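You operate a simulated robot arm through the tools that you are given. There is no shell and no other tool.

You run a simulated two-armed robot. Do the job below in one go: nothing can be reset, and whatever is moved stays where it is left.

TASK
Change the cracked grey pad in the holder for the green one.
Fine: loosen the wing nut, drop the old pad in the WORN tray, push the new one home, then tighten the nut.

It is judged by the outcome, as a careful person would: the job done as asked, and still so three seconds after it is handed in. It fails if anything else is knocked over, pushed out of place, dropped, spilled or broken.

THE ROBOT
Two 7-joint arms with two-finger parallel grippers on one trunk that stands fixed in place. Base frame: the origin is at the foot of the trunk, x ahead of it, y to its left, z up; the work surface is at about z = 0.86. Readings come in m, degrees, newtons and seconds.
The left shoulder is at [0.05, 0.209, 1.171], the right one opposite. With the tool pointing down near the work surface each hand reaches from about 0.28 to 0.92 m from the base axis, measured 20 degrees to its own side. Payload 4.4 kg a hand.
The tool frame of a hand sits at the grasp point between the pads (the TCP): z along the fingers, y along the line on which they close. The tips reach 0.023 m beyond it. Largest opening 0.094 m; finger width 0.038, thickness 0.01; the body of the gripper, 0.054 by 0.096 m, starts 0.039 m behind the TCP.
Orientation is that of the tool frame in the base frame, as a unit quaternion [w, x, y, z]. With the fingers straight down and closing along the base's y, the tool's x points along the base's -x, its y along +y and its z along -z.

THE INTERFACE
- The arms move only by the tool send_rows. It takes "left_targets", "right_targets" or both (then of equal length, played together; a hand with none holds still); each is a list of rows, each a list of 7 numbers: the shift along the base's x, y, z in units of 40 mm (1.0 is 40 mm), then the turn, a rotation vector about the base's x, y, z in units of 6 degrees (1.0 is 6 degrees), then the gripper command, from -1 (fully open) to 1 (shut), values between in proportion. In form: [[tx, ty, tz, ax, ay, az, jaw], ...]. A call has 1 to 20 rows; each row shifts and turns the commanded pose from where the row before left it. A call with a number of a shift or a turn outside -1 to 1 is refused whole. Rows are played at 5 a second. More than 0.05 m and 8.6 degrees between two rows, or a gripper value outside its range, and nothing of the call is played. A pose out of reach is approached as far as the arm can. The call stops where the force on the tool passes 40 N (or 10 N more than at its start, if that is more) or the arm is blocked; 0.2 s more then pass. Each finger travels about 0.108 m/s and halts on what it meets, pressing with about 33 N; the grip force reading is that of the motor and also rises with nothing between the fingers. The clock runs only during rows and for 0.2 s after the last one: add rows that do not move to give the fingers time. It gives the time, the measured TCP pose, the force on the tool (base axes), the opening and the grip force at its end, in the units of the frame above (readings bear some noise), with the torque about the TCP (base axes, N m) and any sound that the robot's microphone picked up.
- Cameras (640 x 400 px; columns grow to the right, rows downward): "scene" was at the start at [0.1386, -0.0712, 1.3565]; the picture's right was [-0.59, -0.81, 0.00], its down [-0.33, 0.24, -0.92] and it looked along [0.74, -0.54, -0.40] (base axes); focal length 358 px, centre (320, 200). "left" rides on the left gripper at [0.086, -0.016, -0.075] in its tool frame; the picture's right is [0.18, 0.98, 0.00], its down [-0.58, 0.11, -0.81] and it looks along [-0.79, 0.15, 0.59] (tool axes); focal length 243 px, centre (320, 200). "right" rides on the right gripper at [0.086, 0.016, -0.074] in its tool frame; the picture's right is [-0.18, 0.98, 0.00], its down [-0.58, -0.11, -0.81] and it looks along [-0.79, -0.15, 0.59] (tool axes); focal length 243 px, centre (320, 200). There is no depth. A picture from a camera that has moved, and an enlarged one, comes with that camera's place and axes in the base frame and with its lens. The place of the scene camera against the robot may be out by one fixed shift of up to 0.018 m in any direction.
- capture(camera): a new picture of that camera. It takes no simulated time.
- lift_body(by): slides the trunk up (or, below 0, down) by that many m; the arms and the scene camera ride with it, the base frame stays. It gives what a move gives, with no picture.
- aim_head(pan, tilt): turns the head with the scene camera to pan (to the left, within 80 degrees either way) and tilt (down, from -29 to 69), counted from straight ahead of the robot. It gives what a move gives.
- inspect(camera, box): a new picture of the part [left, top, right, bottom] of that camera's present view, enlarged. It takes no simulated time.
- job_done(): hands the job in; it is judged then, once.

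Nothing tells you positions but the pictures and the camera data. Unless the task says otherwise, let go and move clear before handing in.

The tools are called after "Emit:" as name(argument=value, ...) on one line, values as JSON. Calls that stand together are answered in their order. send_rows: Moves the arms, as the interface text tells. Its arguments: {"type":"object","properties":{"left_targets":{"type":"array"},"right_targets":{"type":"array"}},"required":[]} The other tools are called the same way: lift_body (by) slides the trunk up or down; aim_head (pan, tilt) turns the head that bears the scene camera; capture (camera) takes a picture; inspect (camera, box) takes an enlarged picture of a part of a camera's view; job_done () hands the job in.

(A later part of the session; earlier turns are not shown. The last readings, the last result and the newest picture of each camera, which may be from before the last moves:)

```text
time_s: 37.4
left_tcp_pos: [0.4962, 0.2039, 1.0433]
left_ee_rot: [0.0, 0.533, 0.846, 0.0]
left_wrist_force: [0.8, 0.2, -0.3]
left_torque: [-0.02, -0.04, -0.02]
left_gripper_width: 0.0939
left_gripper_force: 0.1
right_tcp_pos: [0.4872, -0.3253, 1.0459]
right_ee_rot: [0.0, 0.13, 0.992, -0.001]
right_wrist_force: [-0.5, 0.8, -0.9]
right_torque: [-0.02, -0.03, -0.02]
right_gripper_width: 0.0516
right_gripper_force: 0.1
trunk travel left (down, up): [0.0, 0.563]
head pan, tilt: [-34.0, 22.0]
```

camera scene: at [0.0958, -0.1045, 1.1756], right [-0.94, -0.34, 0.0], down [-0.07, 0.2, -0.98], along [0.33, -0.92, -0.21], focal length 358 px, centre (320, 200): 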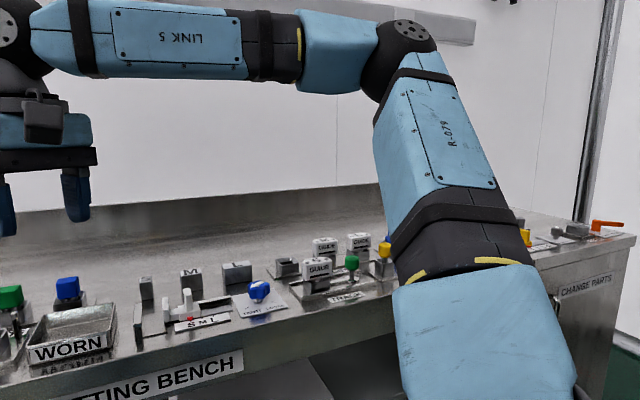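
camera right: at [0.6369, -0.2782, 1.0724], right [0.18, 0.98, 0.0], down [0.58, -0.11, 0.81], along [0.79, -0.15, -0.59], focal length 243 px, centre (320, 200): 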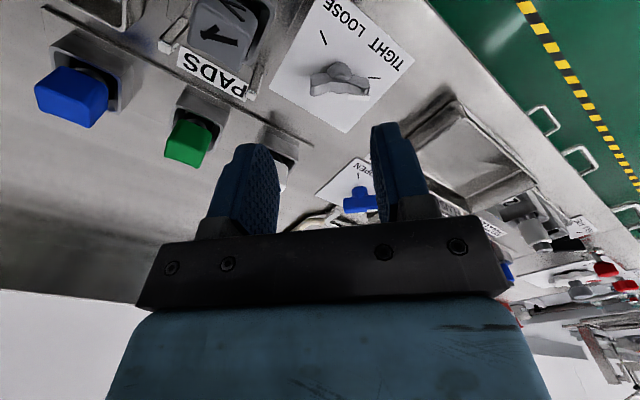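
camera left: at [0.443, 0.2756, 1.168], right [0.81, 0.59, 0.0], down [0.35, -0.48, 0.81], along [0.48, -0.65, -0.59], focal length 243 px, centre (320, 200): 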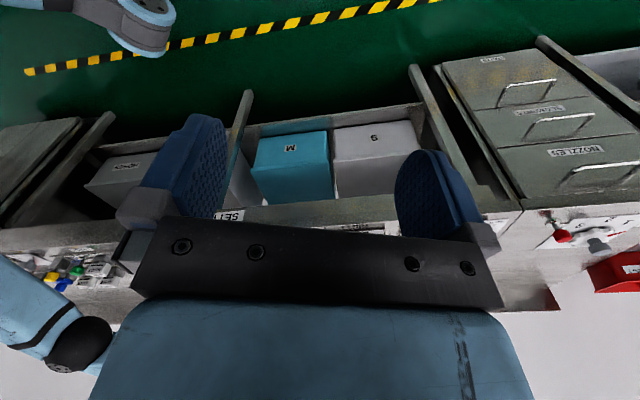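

Now I bring the hand to yaw -105° just short of the nut, tilt it 10° outward, then move over the nut at z 0.97.

Emit:
send_rows(right_targets=[[0.288, 0.067, 0, 0, 0, -1, -0.1], [0.288, 0.067, 0, 0, 0, -1, -0.1], [0.288, 0.067, 0, 0, 0, -1, -0.1], [0.288, 0.067, 0, 0, 0, -1, -0.1], [0.288, 0.067, 0, 0, 0, -1, -0.1], [0.288, 0.067, 0, 0, 0, -1, -0.1], [0.288, 0.067, 0, 0, 0, -1, -0.1], [0.288, 0.067, 0, 0, 0, -1, -0.1], [0.288, 0.067, 0, 0, 0, -1, -0.1], [0.288, 0.067, 0, 0, 0, -1, -0.1], [0.288, 0.067, 0, 0, 0, -1, -0.1], [0.288, 0.067, 0, 0, 0, -1, -0.1], [0.288, 0.067, 0, 0, 0, -1, -0.1], [0.288, 0.067, 0, 0, 0, -1, -0.1], [0.288, 0.067, 0, 0, 0, -1, -0.1], [0, 0, 0, 0, 0, 0, -0.1]])

Emit:
send_rows(right_targets=[[0, 0, 0, 0.283, -0.478, 0, -0.1], [0, 0, 0, 0.283, -0.478, 0, -0.1], [0, 0, 0, 0.283, -0.478, 0, -0.1], [0.525, 0.027, -0.475, 0, 0, 0, -0.1], [0.525, 0.027, -0.475, 0, 0, 0, -0.1], [0.525, 0.027, -0.475, 0, 0, 0, -0.1], [0.525, 0.027, -0.475, 0, 0, 0, -0.1], [0, 0, 0, 0, 0, 0, -0.1]])

Emit:
capture(camera="right")

Emit:
capture(camera="scene")

```text
time_s: 40.8
left_tcp_pos: [0.4958, 0.2039, 1.0448]
left_ee_rot: [0.001, 0.533, 0.846, 0.0]
left_wrist_force: [-0.1, 0.1, 0.3]
left_torque: [-0.05, -0.02, 0.02]
left_gripper_width: 0.0939
left_gripper_force: 0.1
right_tcp_pos: [0.6605, -0.2845, 1.0468]
right_ee_rot: [0.0, 0.794, 0.608, 0.0]
right_wrist_force: [0.2, -0.1, -0.3]
right_torque: [-0.02, -0.02, 0.01]
right_gripper_width: 0.0518
right_gripper_force: 0.2
trunk travel left (down, up): [0.0, 0.563]
head pan, tilt: [-34.0, 22.0]
```

```text
time_s: 42.6
left_tcp_pos: [0.4953, 0.2039, 1.0434]
left_ee_rot: [0.001, 0.534, 0.845, -0.001]
left_wrist_force: [-0.1, -0.3, 0.4]
left_torque: [0.0, -0.01, 0.04]
left_gripper_width: 0.094
left_gripper_force: 0.1
right_tcp_pos: [0.7449, -0.2787, 0.9707]
right_ee_rot: [0.011, 0.79, 0.607, 0.086]
right_wrist_force: [-0.2, 0.4, 0.3]
right_torque: [0.0, 0.01, 0.01]
right_gripper_width: 0.052
right_gripper_force: 0.1
trunk travel left (down, up): [0.0, 0.563]
head pan, tilt: [-34.0, 22.0]
```

```text
taken
camera right: at [0.7695, -0.2076, 1.0571], right [0.9, -0.44, 0.1], down [-0.37, -0.6, 0.71], along [-0.25, -0.67, -0.7], focal length 243 px, centre (320, 200)
```

right: 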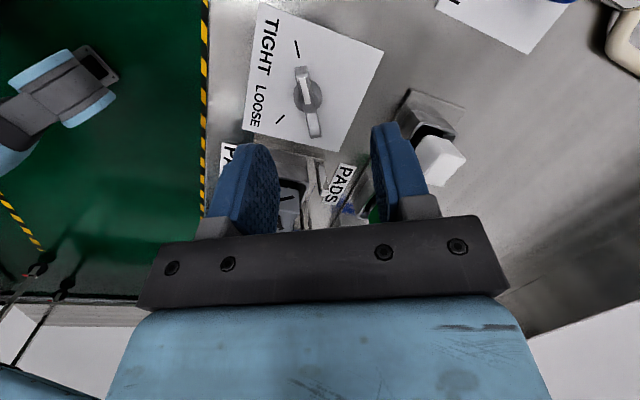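

```text
taken
camera scene: at [0.1405, -0.0685, 1.1095], right [-0.56, -0.83, 0.0], down [-0.31, 0.21, -0.93], along [0.77, -0.52, -0.37], focal length 358 px, centre (320, 200)
```

scene: 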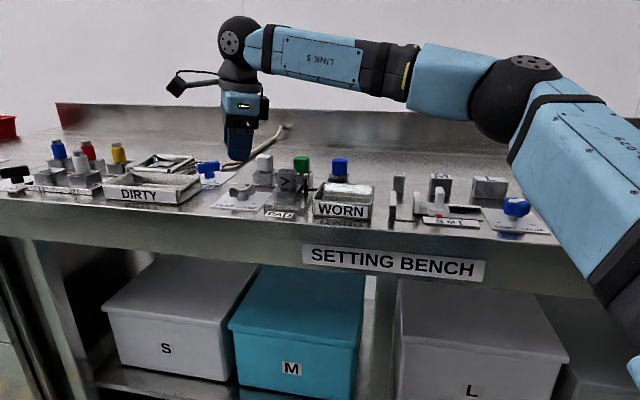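

With the tilt the hand is over the nut and within reach. I enlarge the wrist view to refine the nut's position and height before descending.

Emit:
inspect(camera="right", box=[240, 0, 390, 150])

Emit:
inspect(camera="scene", box=[200, 140, 300, 220])

```text
2.67 times, centred on (315, 75) of right
camera zoom: at [0.7695, -0.2076, 1.0571], right [0.9, -0.44, 0.1], down [-0.37, -0.6, 0.71], along [-0.25, -0.67, -0.7], focal length 647 px, centre (333, 533)
```

zoom: 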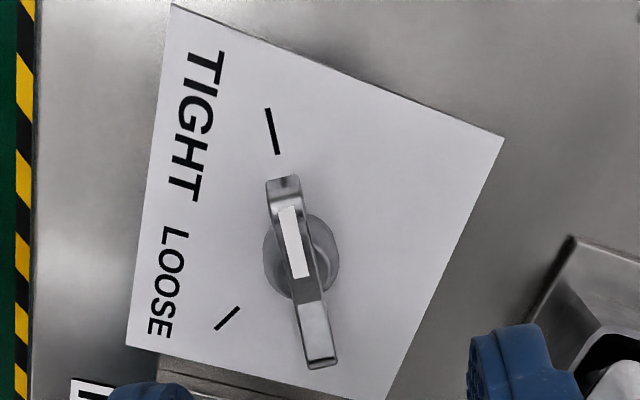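

```text
5.00 times, centred on (250, 180) of scene
camera zoom: at [0.1405, -0.0685, 1.1095], right [-0.56, -0.83, 0.0], down [-0.31, 0.21, -0.93], along [0.77, -0.52, -0.37], focal length 1791 px, centre (670, 300)
```

zoom: 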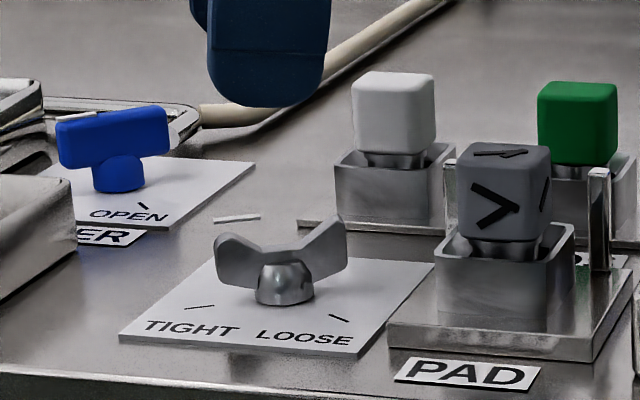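

The nut centre is confirmed at (0.7437, -0.2807), wing along 74°, about 7.5 mm thick. I narrow the jaws a little, correct by 2 mm and descend to straddle the wing.

Emit:
send_rows(right_targets=[[-0.03, -0.05, 0, 0, 0, 0, 0.28], [0, 0, -0.6, 0, 0, 0, 0.28], [0, 0, -0.6, 0, 0, 0, 0.28], [0, 0, -0.4, 0, 0, 0, 0.28], [0, 0, -0.2, 0, 0, 0, 0.28], [0, 0, 0, 0, 0, 0, 0.28]])

Emit:
capture(camera="right")

Emit:
inspect(camera="scene", box=[200, 140, 300, 220])

```text
time_s: 44.0
left_tcp_pos: [0.4945, 0.2037, 1.044]
left_ee_rot: [0.0, 0.534, 0.846, -0.001]
left_wrist_force: [-0.2, 0.8, 0.1]
left_torque: [0.03, -0.02, -0.01]
left_gripper_width: 0.0939
left_gripper_force: 0.1
right_tcp_pos: [0.7432, -0.2809, 0.899]
right_ee_rot: [0.01, 0.79, 0.607, 0.087]
right_wrist_force: [-0.2, -0.2, 0.4]
right_torque: [0.0, 0.0, 0.0]
right_gripper_width: 0.0339
right_gripper_force: 0.1
trunk travel left (down, up): [0.0, 0.563]
head pan, tilt: [-34.0, 22.0]
```

```text
taken
camera right: at [0.7679, -0.2097, 0.9847], right [0.9, -0.43, 0.1], down [-0.37, -0.6, 0.71], along [-0.25, -0.67, -0.7], focal length 243 px, centre (320, 200)
```

right: 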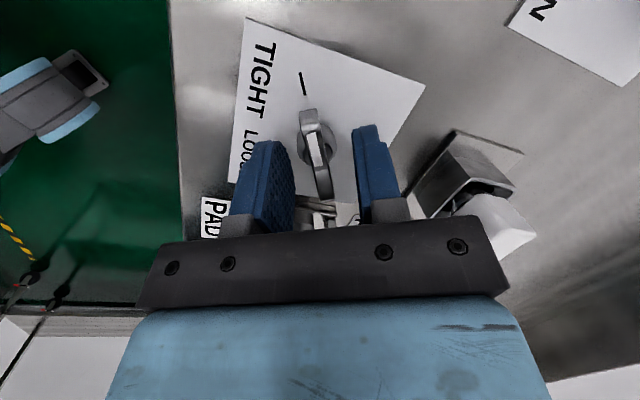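

```text
5.00 times, centred on (250, 180) of scene
camera zoom: at [0.1408, -0.0687, 1.1094], right [-0.56, -0.83, 0.0], down [-0.31, 0.21, -0.93], along [0.77, -0.52, -0.37], focal length 1791 px, centre (670, 300)
```

zoom: 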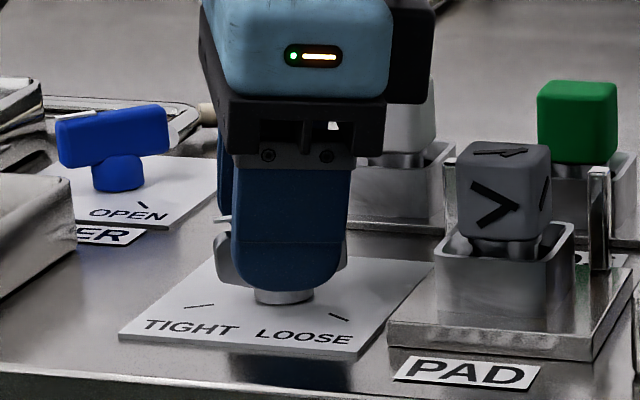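

The fingers straddle the wing with the tips at hub level. I lower 2 mm more and close on the wing.

Emit:
send_rows(right_targets=[[0, 0, -0.06, 0, 0, 0, 0.28], [0, 0, 0, 0, 0, 0, 0.6], [0, 0, 0, 0, 0, 0, 1], [0, 0, 0, 0, 0, 0, 1], [0, 0, 0, 0, 0, 0, 1]])

Emit:
capture(camera="right")

```text
time_s: 45.2
left_tcp_pos: [0.4943, 0.2044, 1.0446]
left_ee_rot: [0.001, 0.533, 0.846, 0.001]
left_wrist_force: [0.0, 0.0, -0.2]
left_torque: [-0.03, -0.02, 0.01]
left_gripper_width: 0.0938
left_gripper_force: 0.0
right_tcp_pos: [0.7418, -0.2812, 0.8961]
right_ee_rot: [0.011, 0.79, 0.608, 0.085]
right_wrist_force: [-29.5, 4.6, -10.3]
right_torque: [-0.18, 0.87, 0.02]
right_gripper_width: 0.0179
right_gripper_force: 45.4
trunk travel left (down, up): [0.0, 0.563]
head pan, tilt: [-34.0, 22.0]
```

```text
taken
camera right: at [0.7664, -0.2091, 0.982], right [0.9, -0.43, 0.09], down [-0.37, -0.6, 0.71], along [-0.25, -0.67, -0.7], focal length 243 px, centre (320, 200)
```

right: 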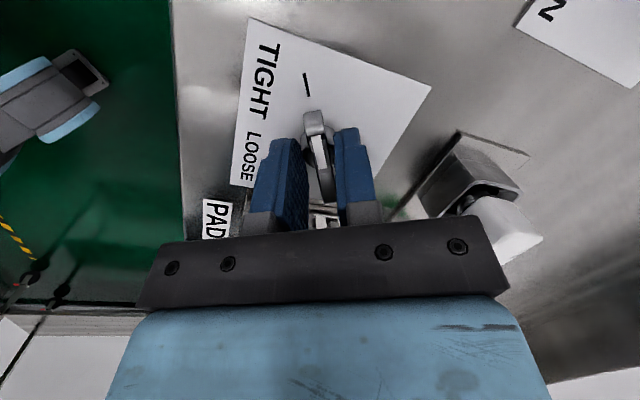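

Width stopped at 18 mm with a 30 N side force, so contact is uneven. I enlarge to see what each finger touches.

Emit:
inspect(camera="right", box=[270, 90, 380, 220])

Emit:
inspect(camera="scene", box=[215, 160, 285, 215])

```text
3.08 times, centred on (325, 155) of right
camera zoom: at [0.7664, -0.2091, 0.982], right [0.9, -0.43, 0.09], down [-0.37, -0.6, 0.71], along [-0.25, -0.67, -0.7], focal length 746 px, centre (305, 338)
```

zoom: 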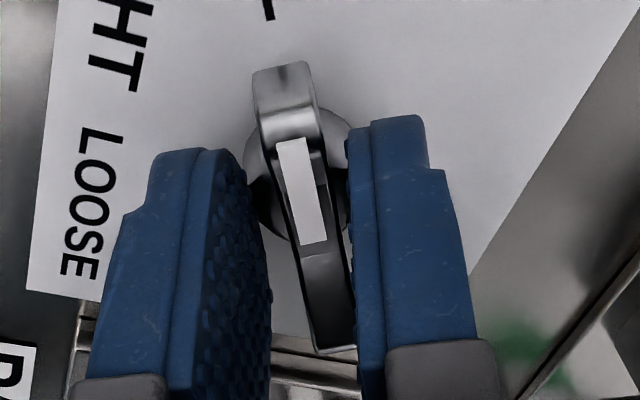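

```text
7.27 times, centred on (250, 188) of scene
camera zoom: at [0.1395, -0.0687, 1.1095], right [-0.56, -0.83, 0.0], down [-0.31, 0.21, -0.93], along [0.77, -0.52, -0.37], focal length 2605 px, centre (829, 291)
```

zoom: 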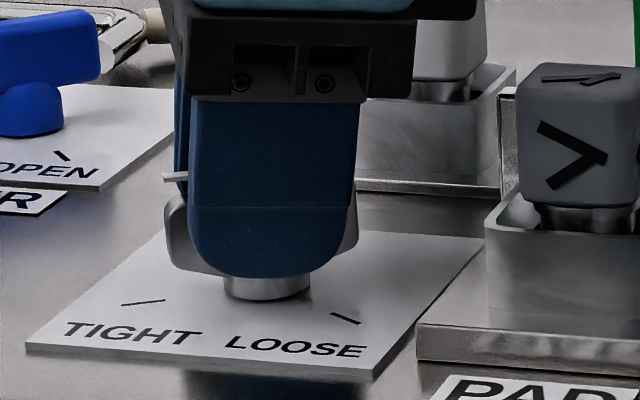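

The fingertips pinched the round hub rather than the wing, and the tilt offsets the tips by about 3 mm. I open, shift by that offset, rise 6 mm so only the wing is gripped, and close again.

Emit:
send_rows(right_targets=[[0, 0, 0, 0, 0, 0, 0.28], [0, 0, 0, 0, 0, 0, 0.28], [-0.0625, -0.04, 0.15, 0, 0, 0, 0.28], [0, 0, 0, 0, 0, 0, 0.28], [0, 0, 0, 0, 0, 0, 0.6], [0, 0, 0, 0, 0, 0, 1], [0, 0, 0, 0, 0, 0, 1], [0, 0, 0, 0, 0, 0, 1]])

Emit:
inspect(camera="right", box=[270, 90, 380, 220])

Emit:
inspect(camera="scene", box=[215, 160, 285, 215])

```text
time_s: 47.0
left_tcp_pos: [0.4961, 0.2034, 1.0442]
left_ee_rot: [0.001, 0.534, 0.846, 0.001]
left_wrist_force: [0.4, 0.9, -0.2]
left_torque: [0.01, 0.02, -0.01]
left_gripper_width: 0.0938
left_gripper_force: 0.1
right_tcp_pos: [0.7406, -0.2832, 0.9034]
right_ee_rot: [0.01, 0.79, 0.607, 0.087]
right_wrist_force: [15.3, -3.0, 7.1]
right_torque: [0.14, 0.45, 0.09]
right_gripper_width: 0.0105
right_gripper_force: 44.1
trunk travel left (down, up): [0.0, 0.563]
head pan, tilt: [-34.0, 22.0]
```

```text
3.08 times, centred on (325, 155) of right
camera zoom: at [0.7664, -0.2118, 0.9889], right [0.89, -0.44, 0.1], down [-0.37, -0.6, 0.71], along [-0.25, -0.67, -0.7], focal length 746 px, centre (305, 338)
```

zoom: 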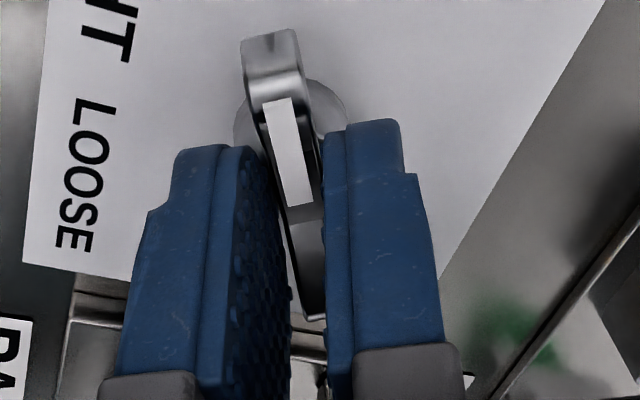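

```text
7.27 times, centred on (250, 188) of scene
camera zoom: at [0.1414, -0.0687, 1.1093], right [-0.56, -0.83, 0.0], down [-0.31, 0.21, -0.93], along [0.77, -0.52, -0.38], focal length 2605 px, centre (829, 291)
```

zoom: 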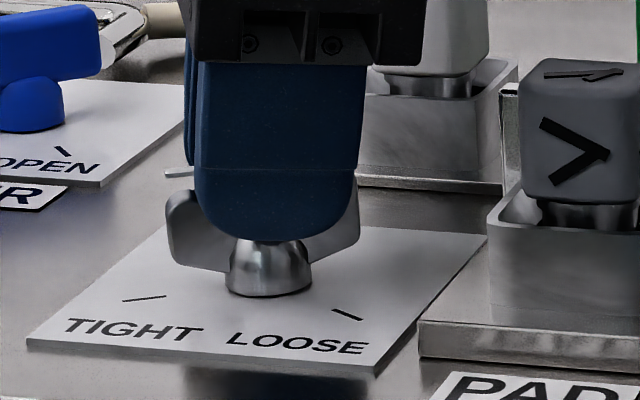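

The wing itself is now gripped (10.5 mm) with a modest side force. I turn it counter-clockwise about the tool axis, first 30° to check that it follows.

Emit:
send_rows(right_targets=[[0.015, 0, 0, -0.149, -0.0885, 0.985, 1], [0, 0, 0, -0.149, -0.0885, 0.985, 1], [0, 0, 0, -0.149, -0.0885, 0.985, 1], [0, 0, 0, -0.149, -0.0885, 0.985, 1], [0, 0, 0, -0.149, -0.0885, 0.985, 1], [0, 0, 0, 0, 0, 0, 1]])

Emit:
capture(camera="right")

Emit:
inspect(camera="scene", box=[215, 160, 285, 215])

```text
time_s: 48.4
left_tcp_pos: [0.496, 0.2035, 1.0434]
left_ee_rot: [-0.001, 0.533, 0.846, 0.0]
left_wrist_force: [0.7, 0.3, -0.5]
left_torque: [0.02, -0.04, -0.01]
left_gripper_width: 0.094
left_gripper_force: 0.0
right_tcp_pos: [0.7423, -0.2835, 0.9012]
right_ee_rot: [0.032, 0.605, 0.791, 0.08]
right_wrist_force: [18.8, -2.6, 7.1]
right_torque: [0.58, 0.61, -0.07]
right_gripper_width: 0.0114
right_gripper_force: 44.9
trunk travel left (down, up): [0.0, 0.563]
head pan, tilt: [-34.0, 22.0]
```

```text
taken
camera right: at [0.7227, -0.2029, 0.9817], right [0.99, 0.07, 0.15], down [-0.07, -0.66, 0.75], along [0.16, -0.75, -0.64], focal length 243 px, centre (320, 200)
```

right: 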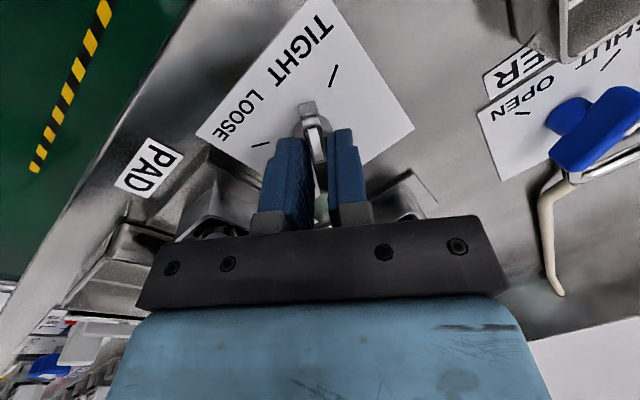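

```text
7.27 times, centred on (250, 188) of scene
camera zoom: at [0.1418, -0.0687, 1.1092], right [-0.56, -0.83, 0.0], down [-0.31, 0.21, -0.93], along [0.77, -0.52, -0.38], focal length 2605 px, centre (829, 291)
```

zoom: 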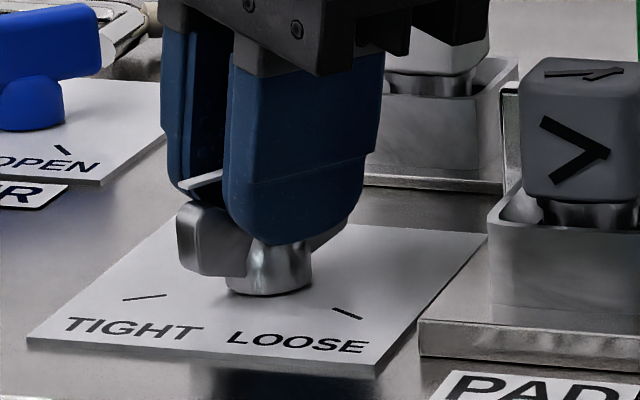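

The nut follows. I continue turning another 48°, easing the side force with a sub-millimetre shift.

Emit:
send_rows(right_targets=[[0.02, 0, 0, -0.149, -0.0885, 0.985, 1], [0, 0, 0, -0.149, -0.0885, 0.985, 1], [0, 0, 0, -0.149, -0.0885, 0.985, 1], [0, 0, 0, -0.149, -0.0885, 0.985, 1], [0, 0, 0, -0.149, -0.0885, 0.985, 1], [0, 0, 0, -0.149, -0.0885, 0.985, 1], [0, 0, 0, -0.149, -0.0885, 0.985, 1], [0, 0, 0, -0.149, -0.0885, 0.985, 1], [0, 0, 0, 0, 0, 0, 1]])

Emit:
inspect(camera="scene", box=[215, 160, 285, 215])

```text
time_s: 50.4
left_tcp_pos: [0.4946, 0.2045, 1.0441]
left_ee_rot: [0.001, 0.534, 0.846, 0.0]
left_wrist_force: [0.0, -0.1, -0.2]
left_torque: [-0.02, 0.0, 0.03]
left_gripper_width: 0.0941
left_gripper_force: 0.1
right_tcp_pos: [0.7417, -0.2821, 0.9043]
right_ee_rot: [0.062, 0.232, 0.969, 0.06]
right_wrist_force: [7.9, -0.3, 12.0]
right_torque: [-0.21, 0.97, -0.03]
right_gripper_width: 0.0108
right_gripper_force: 45.0
trunk travel left (down, up): [0.0, 0.563]
head pan, tilt: [-34.0, 22.0]
```

```text
7.27 times, centred on (250, 188) of scene
camera zoom: at [0.1404, -0.0682, 1.1095], right [-0.56, -0.83, 0.0], down [-0.31, 0.21, -0.93], along [0.77, -0.52, -0.37], focal length 2605 px, centre (829, 291)
```

zoom: 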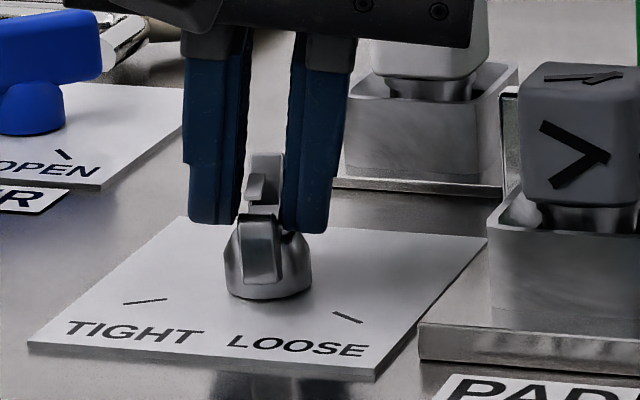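

Wing is at about 153°. I turn the remaining 42° to the LOOSE mark.

Emit:
send_rows(right_targets=[[0, 0, 0, -0.149, -0.0885, 0.985, 1], [0, 0, 0, -0.149, -0.0885, 0.985, 1], [0, 0, 0, -0.149, -0.0885, 0.985, 1], [0, 0, 0, -0.149, -0.0885, 0.985, 1], [0, 0, 0, -0.149, -0.0885, 0.985, 1], [0, 0, 0, -0.149, -0.0885, 0.985, 1], [0, 0, 0, -0.149, -0.0885, 0.985, 1], [0, 0, 0, 0, 0, 0, 1]])

Emit:
inspect(camera="scene", box=[215, 160, 285, 215])

Emit:
capture(camera="right")

```text
time_s: 52.2
left_tcp_pos: [0.4953, 0.205, 1.0443]
left_ee_rot: [0.001, 0.535, 0.845, 0.0]
left_wrist_force: [-0.6, -0.1, -0.7]
left_torque: [-0.03, 0.02, 0.0]
left_gripper_width: 0.0939
left_gripper_force: 0.0
right_tcp_pos: [0.74, -0.2818, 0.9045]
right_ee_rot: [0.08, -0.132, 0.987, 0.033]
right_wrist_force: [2.5, -1.1, 14.5]
right_torque: [-0.97, 0.84, -0.13]
right_gripper_width: 0.0094
right_gripper_force: 44.7
trunk travel left (down, up): [0.0, 0.563]
head pan, tilt: [-34.0, 22.0]
```

```text
7.27 times, centred on (250, 188) of scene
camera zoom: at [0.1397, -0.0681, 1.1096], right [-0.56, -0.83, 0.0], down [-0.31, 0.21, -0.93], along [0.77, -0.52, -0.37], focal length 2605 px, centre (829, 291)
```

zoom: 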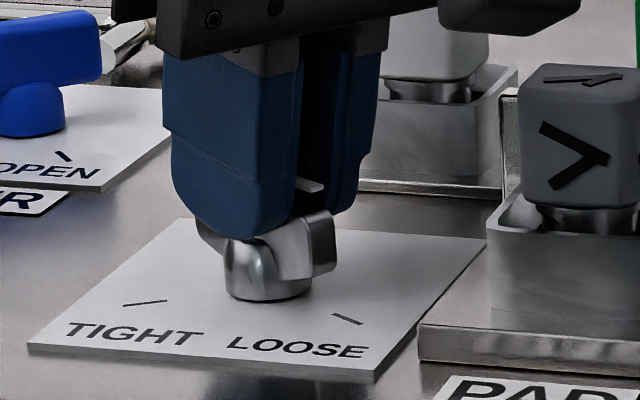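

```text
taken
camera right: at [0.6424, -0.2961, 0.9632], right [-0.09, 0.99, 0.08], down [0.46, -0.03, 0.89], along [0.88, 0.11, -0.46], focal length 243 px, centre (320, 200)
```

right: 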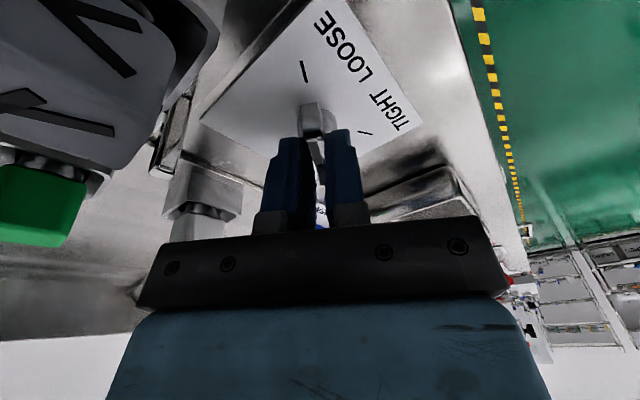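

The wing now points at the LOOSE tick. I release, rise straight up, and check the pointer.

Emit:
send_rows(right_targets=[[0, 0, 0, 0, 0, 0, 0.28], [0, 0, 0, 0, 0, 0, 0.28], [0, 0, 0.5, 0, 0, 0, 0.28], [0, 0, 0.75, 0, 0, 0, 0.28], [0, 0, 0.75, 0, 0, 0, 0.28], [0, 0, 0, 0, 0, 0, 0.28]])

Emit:
inspect(camera="scene", box=[215, 160, 285, 215])

Emit:
inspect(camera="right", box=[200, 0, 440, 180])

```text
time_s: 53.6
left_tcp_pos: [0.4953, 0.2048, 1.0439]
left_ee_rot: [0.0, 0.534, 0.845, 0.0]
left_wrist_force: [0.9, -0.2, -0.4]
left_torque: [0.01, 0.01, -0.03]
left_gripper_width: 0.0941
left_gripper_force: 0.1
right_tcp_pos: [0.7424, -0.2833, 0.9815]
right_ee_rot: [0.079, -0.131, 0.988, 0.035]
right_wrist_force: [-1.1, 0.3, -0.2]
right_torque: [0.01, 0.02, 0.04]
right_gripper_width: 0.0337
right_gripper_force: 0.0
trunk travel left (down, up): [0.0, 0.563]
head pan, tilt: [-34.0, 22.0]
```

```text
7.27 times, centred on (250, 188) of scene
camera zoom: at [0.1408, -0.0686, 1.1094], right [-0.56, -0.83, 0.0], down [-0.31, 0.21, -0.93], along [0.77, -0.52, -0.37], focal length 2605 px, centre (829, 291)
```

zoom: 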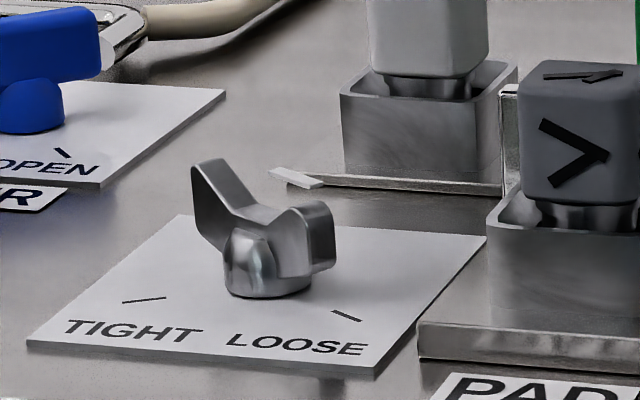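

```text
2.22 times, centred on (320, 90) of right
camera zoom: at [0.6443, -0.2962, 1.0424], right [-0.08, 0.99, 0.08], down [0.46, -0.03, 0.89], along [0.88, 0.11, -0.46], focal length 539 px, centre (320, 444)
```

zoom: 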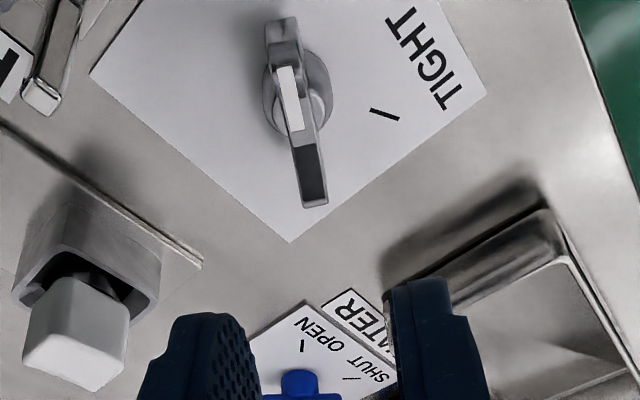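

The nut rests at LOOSE. Next I bring the hand upright, yaw -45°, to a viewing spot in front of the holder to measure the grey pad precisely.

Emit:
send_rows(right_targets=[[-0.6, 0.05, 0.5, 0, 0, 0, 0], [-0.6, 0.05, 0.3, -0.283, 0.478, 0, 0], [-0.6, 0.05, 0, -0.283, 0.478, 0, -0.3], [-0.6, 0.05, 0, -0.283, 0.478, 0, -0.3], [-0.3, 0.1, 0, 0, 0, -1, -0.3], [-0.3, 0.1, 0, 0, 0, -1, -0.3], [-0.2, 0.1, 0, 0, 0, -1, -0.3], [-0.2, 0.1, 0, 0, 0, -1, -0.3], [-0.1, 0, 0, 0, 0, -1, -0.3], [-0.1, 0, 0, 0, 0, -1, -0.3], [0, 0, 0, 0, 0, -1, -0.3], [0, 0, 0, 0, 0, -1, -0.3], [0, 0, 0, 0, 0, -1, -0.3], [0, 0, 0, 0, 0, -1, -0.3], [0, 0, 0, 0, 0, 0, -0.3]])

Emit:
capture(camera="right")

Emit:
capture(camera="scene")

```text
time_s: 56.8
left_tcp_pos: [0.4969, 0.2046, 1.0438]
left_ee_rot: [0.0, 0.534, 0.846, 0.0]
left_wrist_force: [0.4, 0.0, -0.2]
left_torque: [-0.01, -0.01, -0.02]
left_gripper_width: 0.0939
left_gripper_force: 0.0
right_tcp_pos: [0.5985, -0.2596, 1.0147]
right_ee_rot: [-0.001, 0.383, 0.924, 0.0]
right_wrist_force: [-1.0, 0.0, 0.5]
right_torque: [-0.02, 0.0, 0.0]
right_gripper_width: 0.0611
right_gripper_force: 0.0
trunk travel left (down, up): [0.0, 0.563]
head pan, tilt: [-34.0, 22.0]
```

```text
taken
camera right: at [0.5476, -0.1873, 1.0889], right [0.82, 0.57, 0.0], down [0.34, -0.49, 0.81], along [0.46, -0.66, -0.59], focal length 243 px, centre (320, 200)
```

right: 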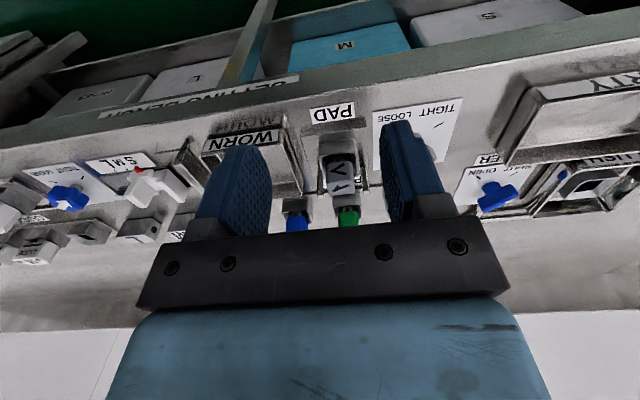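

```text
taken
camera scene: at [0.1408, -0.0687, 1.1093], right [-0.56, -0.83, 0.0], down [-0.31, 0.21, -0.93], along [0.77, -0.52, -0.37], focal length 358 px, centre (320, 200)
```

scene: 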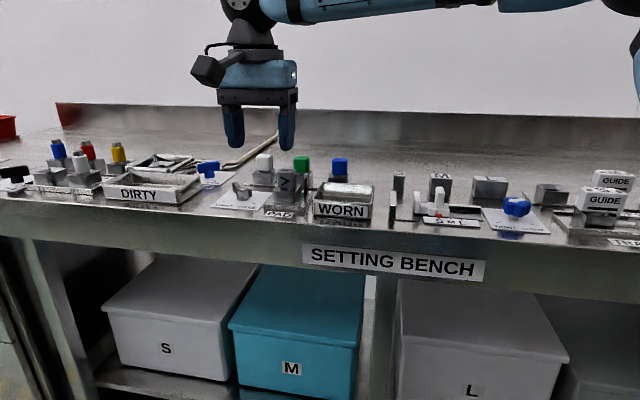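

Emit:
inspect(camera="right", box=[295, 100, 385, 230])

Emit:
inspect(camera="scene", box=[255, 145, 345, 220])

```text
3.08 times, centred on (340, 165) of right
camera zoom: at [0.5476, -0.1873, 1.0889], right [0.82, 0.57, 0.0], down [0.34, -0.49, 0.81], along [0.46, -0.66, -0.59], focal length 746 px, centre (258, 308)
```

zoom: 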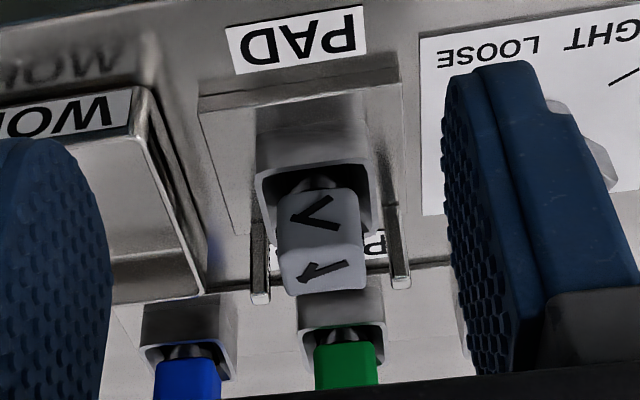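

```text
5.33 times, centred on (300, 182) of scene
camera zoom: at [0.1408, -0.0687, 1.1093], right [-0.56, -0.83, 0.0], down [-0.31, 0.21, -0.93], along [0.77, -0.52, -0.37], focal length 1910 px, centre (427, 293)
```

zoom: 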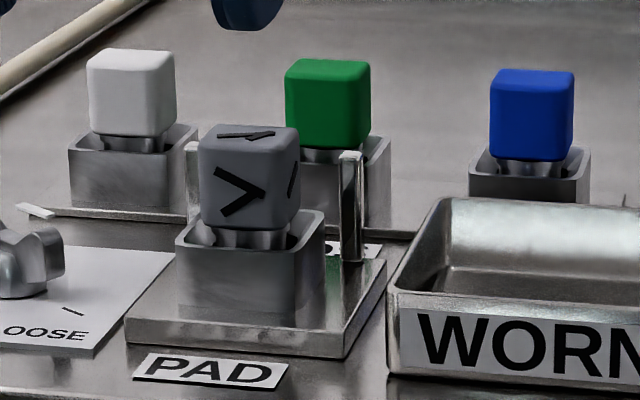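

The holder cup centre comes to (0.682, -0.342), grey pad aligned with it, pad sides roughly from z 0.896 to 0.923, rim at 0.891. I move over it at z 1.0 with the jaws closing along the bench direction (clear of the two posts).

Emit:
send_rows(right_targets=[[0.696, -0.687, -0.1, 0, 0, 0, -0.3], [0.696, -0.687, -0.1, 0, 0, 0, -0.3], [0.696, -0.687, -0.1, 0, 0, 0, -0.3], [0, 0, 0, 0, 0, 0, -0.3]])

Emit:
capture(camera="right")

Emit:
inspect(camera="scene", box=[240, 120, 340, 220])

```text
time_s: 57.8
left_tcp_pos: [0.4951, 0.2061, 1.0445]
left_ee_rot: [0.001, 0.533, 0.846, 0.0]
left_wrist_force: [0.0, -0.3, 0.4]
left_torque: [0.01, -0.01, -0.02]
left_gripper_width: 0.094
left_gripper_force: 0.1
right_tcp_pos: [0.6819, -0.3431, 1.0026]
right_ee_rot: [0.0, 0.382, 0.924, 0.001]
right_wrist_force: [-0.3, -0.4, -0.5]
right_torque: [-0.03, -0.01, -0.02]
right_gripper_width: 0.0611
right_gripper_force: 0.0
trunk travel left (down, up): [0.0, 0.563]
head pan, tilt: [-34.0, 22.0]
```

```text
taken
camera right: at [0.6315, -0.2698, 1.0772], right [0.82, 0.57, 0.0], down [0.34, -0.49, 0.81], along [0.46, -0.66, -0.59], focal length 243 px, centre (320, 200)
```

right: 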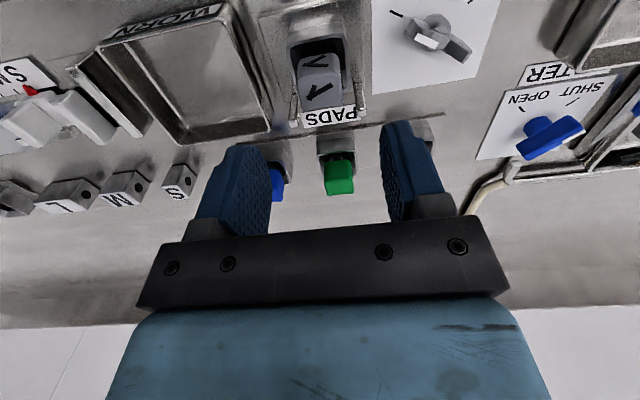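

```text
4.00 times, centred on (290, 170) of scene
camera zoom: at [0.1407, -0.0686, 1.1094], right [-0.56, -0.83, 0.0], down [-0.31, 0.21, -0.93], along [0.77, -0.52, -0.37], focal length 1433 px, centre (440, 320)
```

zoom: 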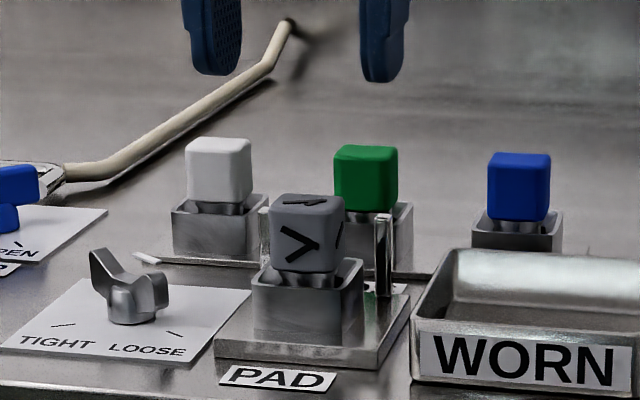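

Over the holder. I enlarge this closer view to fix the grey and green pad centres.

Emit:
inspect(camera="right", box=[270, 10, 370, 130])

Emit:
inspect(camera="right", box=[290, 100, 390, 210])

```text
3.33 times, centred on (320, 70) of right
camera zoom: at [0.6315, -0.2698, 1.0772], right [0.82, 0.57, 0.0], down [0.34, -0.49, 0.81], along [0.46, -0.66, -0.59], focal length 809 px, centre (320, 633)
```

zoom: 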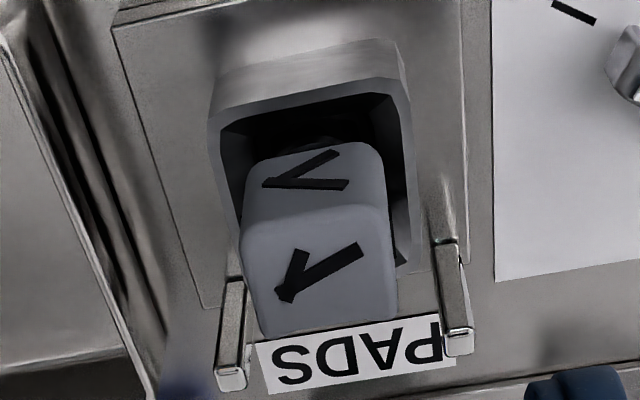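

```text
3.64 times, centred on (340, 155) of right
camera zoom: at [0.6315, -0.2698, 1.0772], right [0.82, 0.57, 0.0], down [0.34, -0.49, 0.81], along [0.46, -0.66, -0.59], focal length 882 px, centre (247, 364)
```

zoom: 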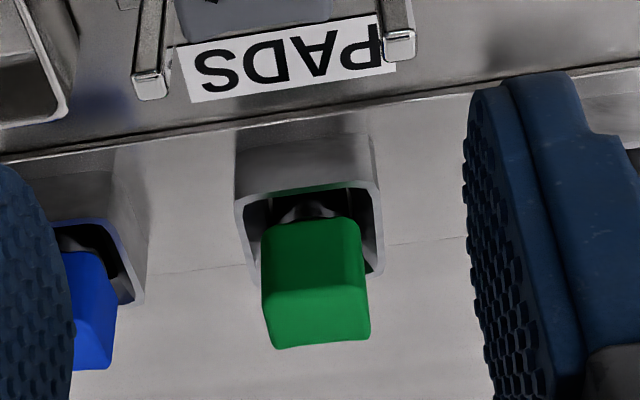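

The grey pad centre is (0.682, -0.3425), right under the tool. I descend to grasp height (tips about 4 mm above the cup rim) and check before closing.

Emit:
send_rows(right_targets=[[0.0, 0.01, -0.7, 0, 0, 0, -0.3], [0, 0, -0.7, 0, 0, 0, -0.3], [0, 0, -0.5, 0, 0, 0, -0.3], [0, 0, -0.2, 0, 0, 0, -0.3], [0, 0, 0, 0, 0, 0, -0.3]])

Emit:
capture(camera="right")

Emit:
inspect(camera="scene", box=[240, 140, 340, 220])

```text
time_s: 59.0
left_tcp_pos: [0.4955, 0.2044, 1.0437]
left_ee_rot: [0.0, 0.533, 0.846, -0.001]
left_wrist_force: [0.1, -0.3, 0.9]
left_torque: [0.01, 0.01, 0.0]
left_gripper_width: 0.094
left_gripper_force: 0.1
right_tcp_pos: [0.6808, -0.3414, 0.9176]
right_ee_rot: [0.0, 0.382, 0.924, 0.0]
right_wrist_force: [-0.2, 0.4, 0.1]
right_torque: [0.03, -0.01, -0.03]
right_gripper_width: 0.0613
right_gripper_force: 0.1
trunk travel left (down, up): [0.0, 0.563]
head pan, tilt: [-34.0, 22.0]
```

```text
taken
camera right: at [0.6307, -0.2693, 0.9926], right [0.82, 0.57, 0.0], down [0.34, -0.49, 0.81], along [0.46, -0.66, -0.59], focal length 243 px, centre (320, 200)
```

right: 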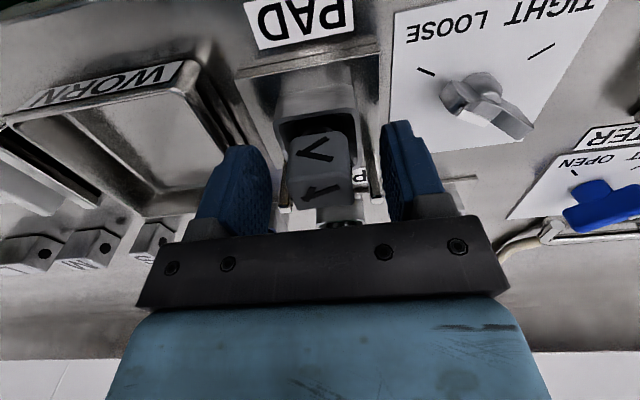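

```text
5.00 times, centred on (290, 180) of scene
camera zoom: at [0.1408, -0.0687, 1.1093], right [-0.56, -0.83, 0.0], down [-0.31, 0.21, -0.93], along [0.77, -0.52, -0.37], focal length 1791 px, centre (470, 300)
```

zoom: 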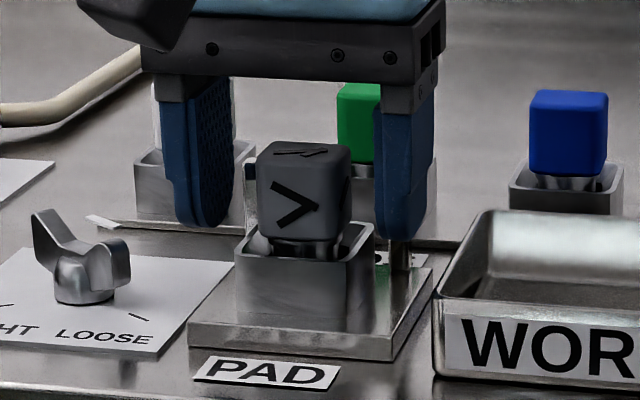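

Fingers flank the pad evenly, clear of rim and posts. I close on the grey pad.

Emit:
send_rows(right_targets=[[0, 0, 0, 0, 0, 0, 0.1], [0, 0, 0, 0, 0, 0, 0.4], [0, 0, 0, 0, 0, 0, 1], [0, 0, 0, 0, 0, 0, 1], [0, 0, 0, 0, 0, 0, 1]])

Emit:
inspect(camera="scene", box=[240, 140, 340, 220])

```text
time_s: 60.2
left_tcp_pos: [0.4953, 0.2042, 1.0422]
left_ee_rot: [0.0, 0.533, 0.846, 0.0]
left_wrist_force: [0.5, -0.1, -0.1]
left_torque: [0.0, 0.01, -0.01]
left_gripper_width: 0.094
left_gripper_force: 0.1
right_tcp_pos: [0.6805, -0.3409, 0.9184]
right_ee_rot: [-0.001, 0.382, 0.924, 0.001]
right_wrist_force: [-0.8, 0.8, -0.2]
right_torque: [-0.01, 0.05, -0.01]
right_gripper_width: 0.0293
right_gripper_force: 33.0
trunk travel left (down, up): [0.0, 0.563]
head pan, tilt: [-34.0, 22.0]
```

```text
5.00 times, centred on (290, 180) of scene
camera zoom: at [0.1409, -0.0687, 1.1093], right [-0.56, -0.83, 0.0], down [-0.31, 0.21, -0.93], along [0.77, -0.52, -0.37], focal length 1791 px, centre (470, 300)
```

zoom: 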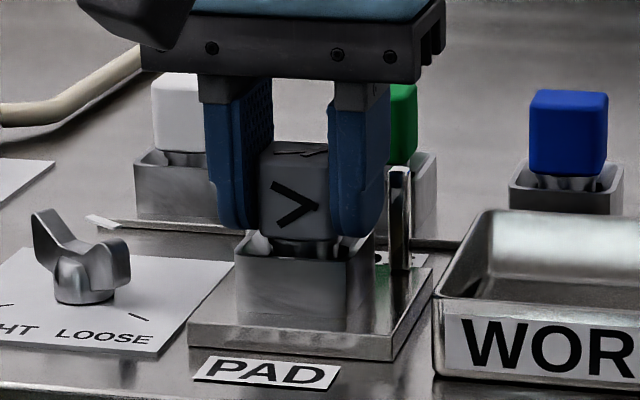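

Grip is even (29.3 mm, no side force). I lift slowly at first, watching for resistance.

Emit:
send_rows(right_targets=[[0, 0, 0.1, 0, 0, 0, 1], [0, 0, 0.2, 0, 0, 0, 1], [0, 0, 0.2, 0, 0, 0, 1], [0, 0, 0, 0, 0, 0, 1]])

Emit:
inspect(camera="scene", box=[240, 140, 340, 220])

```text
time_s: 61.2
left_tcp_pos: [0.495, 0.2042, 1.0432]
left_ee_rot: [0.0, 0.534, 0.846, 0.001]
left_wrist_force: [-0.8, -0.5, -0.6]
left_torque: [0.03, -0.02, 0.01]
left_gripper_width: 0.094
left_gripper_force: 0.1
right_tcp_pos: [0.6819, -0.3414, 0.9384]
right_ee_rot: [0.0, 0.382, 0.924, 0.001]
right_wrist_force: [-0.3, -0.4, 0.6]
right_torque: [-0.02, 0.01, 0.02]
right_gripper_width: 0.0293
right_gripper_force: 33.1
trunk travel left (down, up): [0.0, 0.563]
head pan, tilt: [-34.0, 22.0]
```

```text
5.00 times, centred on (290, 180) of scene
camera zoom: at [0.141, -0.0688, 1.1093], right [-0.56, -0.83, 0.0], down [-0.31, 0.21, -0.93], along [0.77, -0.52, -0.37], focal length 1791 px, centre (470, 300)
```

zoom: 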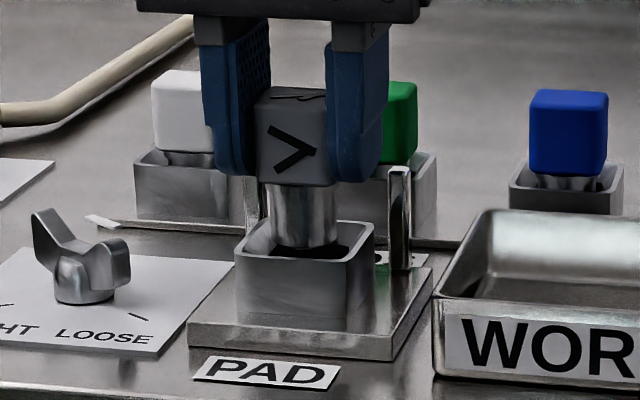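

The pad came free easily; it has a round stem about 24 mm long. I lift it clear to z 1.0 and carry it over the centre of the WORN tray at about (0.612, -0.4215).

Emit:
send_rows(right_targets=[[0, 0, 0.8, 0, 0, 0, 1], [0, 0, 0.8, 0, 0, 0, 1], [-0.44, -0.5, 0, 0, 0, 0, 1], [-0.44, -0.5, 0, 0, 0, 0, 1], [-0.44, -0.5, 0, 0, 0, 0, 1], [-0.44, -0.5, 0, 0, 0, 0, 1], [0, 0, 0, 0, 0, 0, 1]])

Emit:
capture(camera="right")

Emit:
capture(camera="scene")

```text
time_s: 62.8
left_tcp_pos: [0.4953, 0.2026, 1.0437]
left_ee_rot: [0.001, 0.533, 0.846, 0.0]
left_wrist_force: [0.7, -0.6, 0.0]
left_torque: [-0.01, -0.02, 0.03]
left_gripper_width: 0.094
left_gripper_force: 0.1
right_tcp_pos: [0.6101, -0.4218, 1.0025]
right_ee_rot: [-0.001, 0.382, 0.924, 0.0]
right_wrist_force: [0.6, -0.2, -1.2]
right_torque: [0.0, 0.04, -0.03]
right_gripper_width: 0.0293
right_gripper_force: 32.9
trunk travel left (down, up): [0.0, 0.563]
head pan, tilt: [-34.0, 22.0]
```

```text
taken
camera right: at [0.5595, -0.3489, 1.0769], right [0.82, 0.57, 0.0], down [0.34, -0.49, 0.81], along [0.46, -0.66, -0.59], focal length 243 px, centre (320, 200)
```

right: 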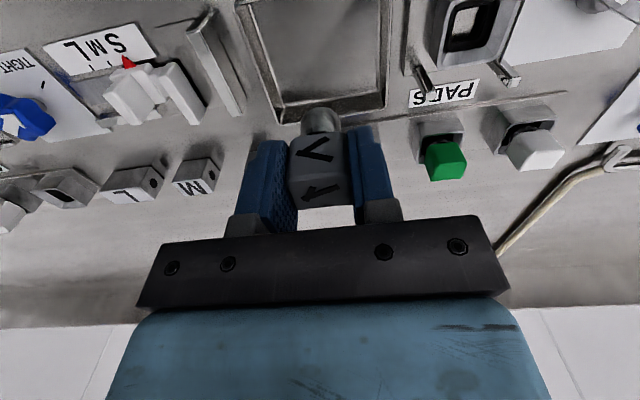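

```text
taken
camera scene: at [0.1409, -0.0688, 1.1093], right [-0.56, -0.83, 0.0], down [-0.31, 0.21, -0.93], along [0.77, -0.52, -0.37], focal length 358 px, centre (320, 200)
```

scene: 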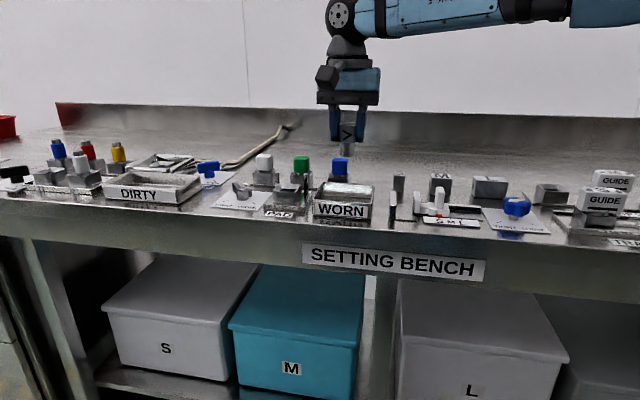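

Over the tray centre, within 3 mm. I lower until the stem is just above the tray floor.

Emit:
send_rows(right_targets=[[0.05, 0.02, -0.8, 0, 0, 0, 1], [0, 0, -0.8, 0, 0, 0, 1], [0, 0, -0.45, 0, 0, 0, 1], [0, 0, -0.12, 0, 0, 0, 1], [0, 0, 0, 0, 0, 0, 1]])

Emit:
inspect(camera="scene", box=[290, 130, 410, 230])

Emit:
capture(camera="right")

```text
time_s: 64.0
left_tcp_pos: [0.4949, 0.2035, 1.0449]
left_ee_rot: [0.0, 0.534, 0.846, 0.0]
left_wrist_force: [-0.5, -0.2, 0.1]
left_torque: [0.0, -0.01, 0.03]
left_gripper_width: 0.094
left_gripper_force: 0.1
right_tcp_pos: [0.6127, -0.421, 0.916]
right_ee_rot: [-0.001, 0.382, 0.924, -0.001]
right_wrist_force: [-0.5, -0.1, -1.8]
right_torque: [-0.03, -0.02, -0.01]
right_gripper_width: 0.0292
right_gripper_force: 32.9
trunk travel left (down, up): [0.0, 0.563]
head pan, tilt: [-34.0, 22.0]
```

```text
4.00 times, centred on (350, 180) of scene
camera zoom: at [0.1409, -0.0687, 1.1093], right [-0.56, -0.83, 0.0], down [-0.31, 0.21, -0.93], along [0.77, -0.52, -0.37], focal length 1433 px, centre (200, 280)
```

zoom: 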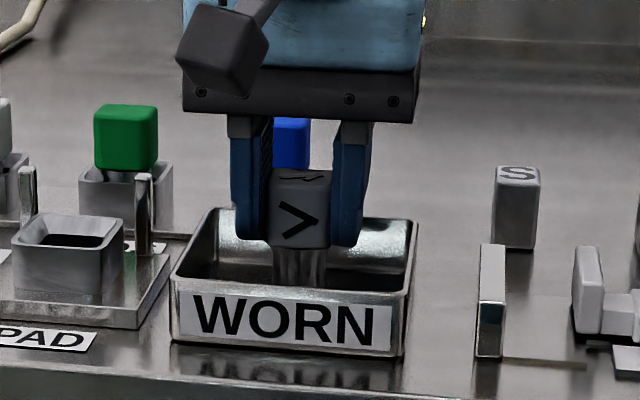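

```text
taken
camera right: at [0.562, -0.3484, 0.9897], right [0.82, 0.57, 0.0], down [0.34, -0.49, 0.81], along [0.46, -0.66, -0.59], focal length 243 px, centre (320, 200)
```

right: 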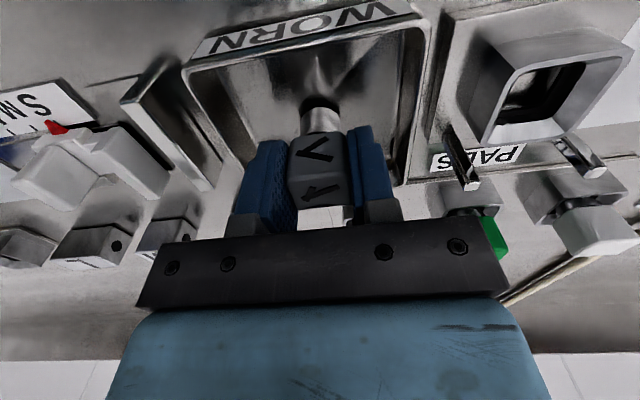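

The pad is inside the tray, close to the floor. I lower a few more millimetres, then open gently.

Emit:
send_rows(right_targets=[[0, 0, -0.05, 0, 0, 0, 1], [0, 0, -0.05, 0, 0, 0, 1], [0, 0, 0, 0, 0, 0, 1]])

Emit:
inspect(camera="right", box=[260, 60, 400, 220])

```text
time_s: 64.8
left_tcp_pos: [0.4947, 0.2048, 1.0447]
left_ee_rot: [0.0, 0.533, 0.846, 0.0]
left_wrist_force: [-0.2, 0.1, -0.2]
left_torque: [-0.04, -0.01, -0.02]
left_gripper_width: 0.0941
left_gripper_force: 0.0
right_tcp_pos: [0.6119, -0.4214, 0.912]
right_ee_rot: [-0.001, 0.381, 0.924, 0.0]
right_wrist_force: [0.2, -2.2, 1.9]
right_torque: [-0.08, 0.02, -0.01]
right_gripper_width: 0.0295
right_gripper_force: 33.6
trunk travel left (down, up): [0.0, 0.563]
head pan, tilt: [-34.0, 22.0]
```

```text
2.50 times, centred on (330, 140) of right
camera zoom: at [0.562, -0.3485, 0.9865], right [0.82, 0.57, 0.0], down [0.34, -0.49, 0.81], along [0.46, -0.66, -0.59], focal length 606 px, centre (295, 350)
```

zoom: 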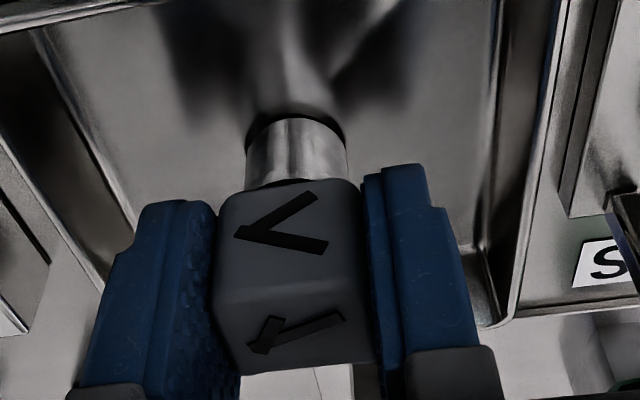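

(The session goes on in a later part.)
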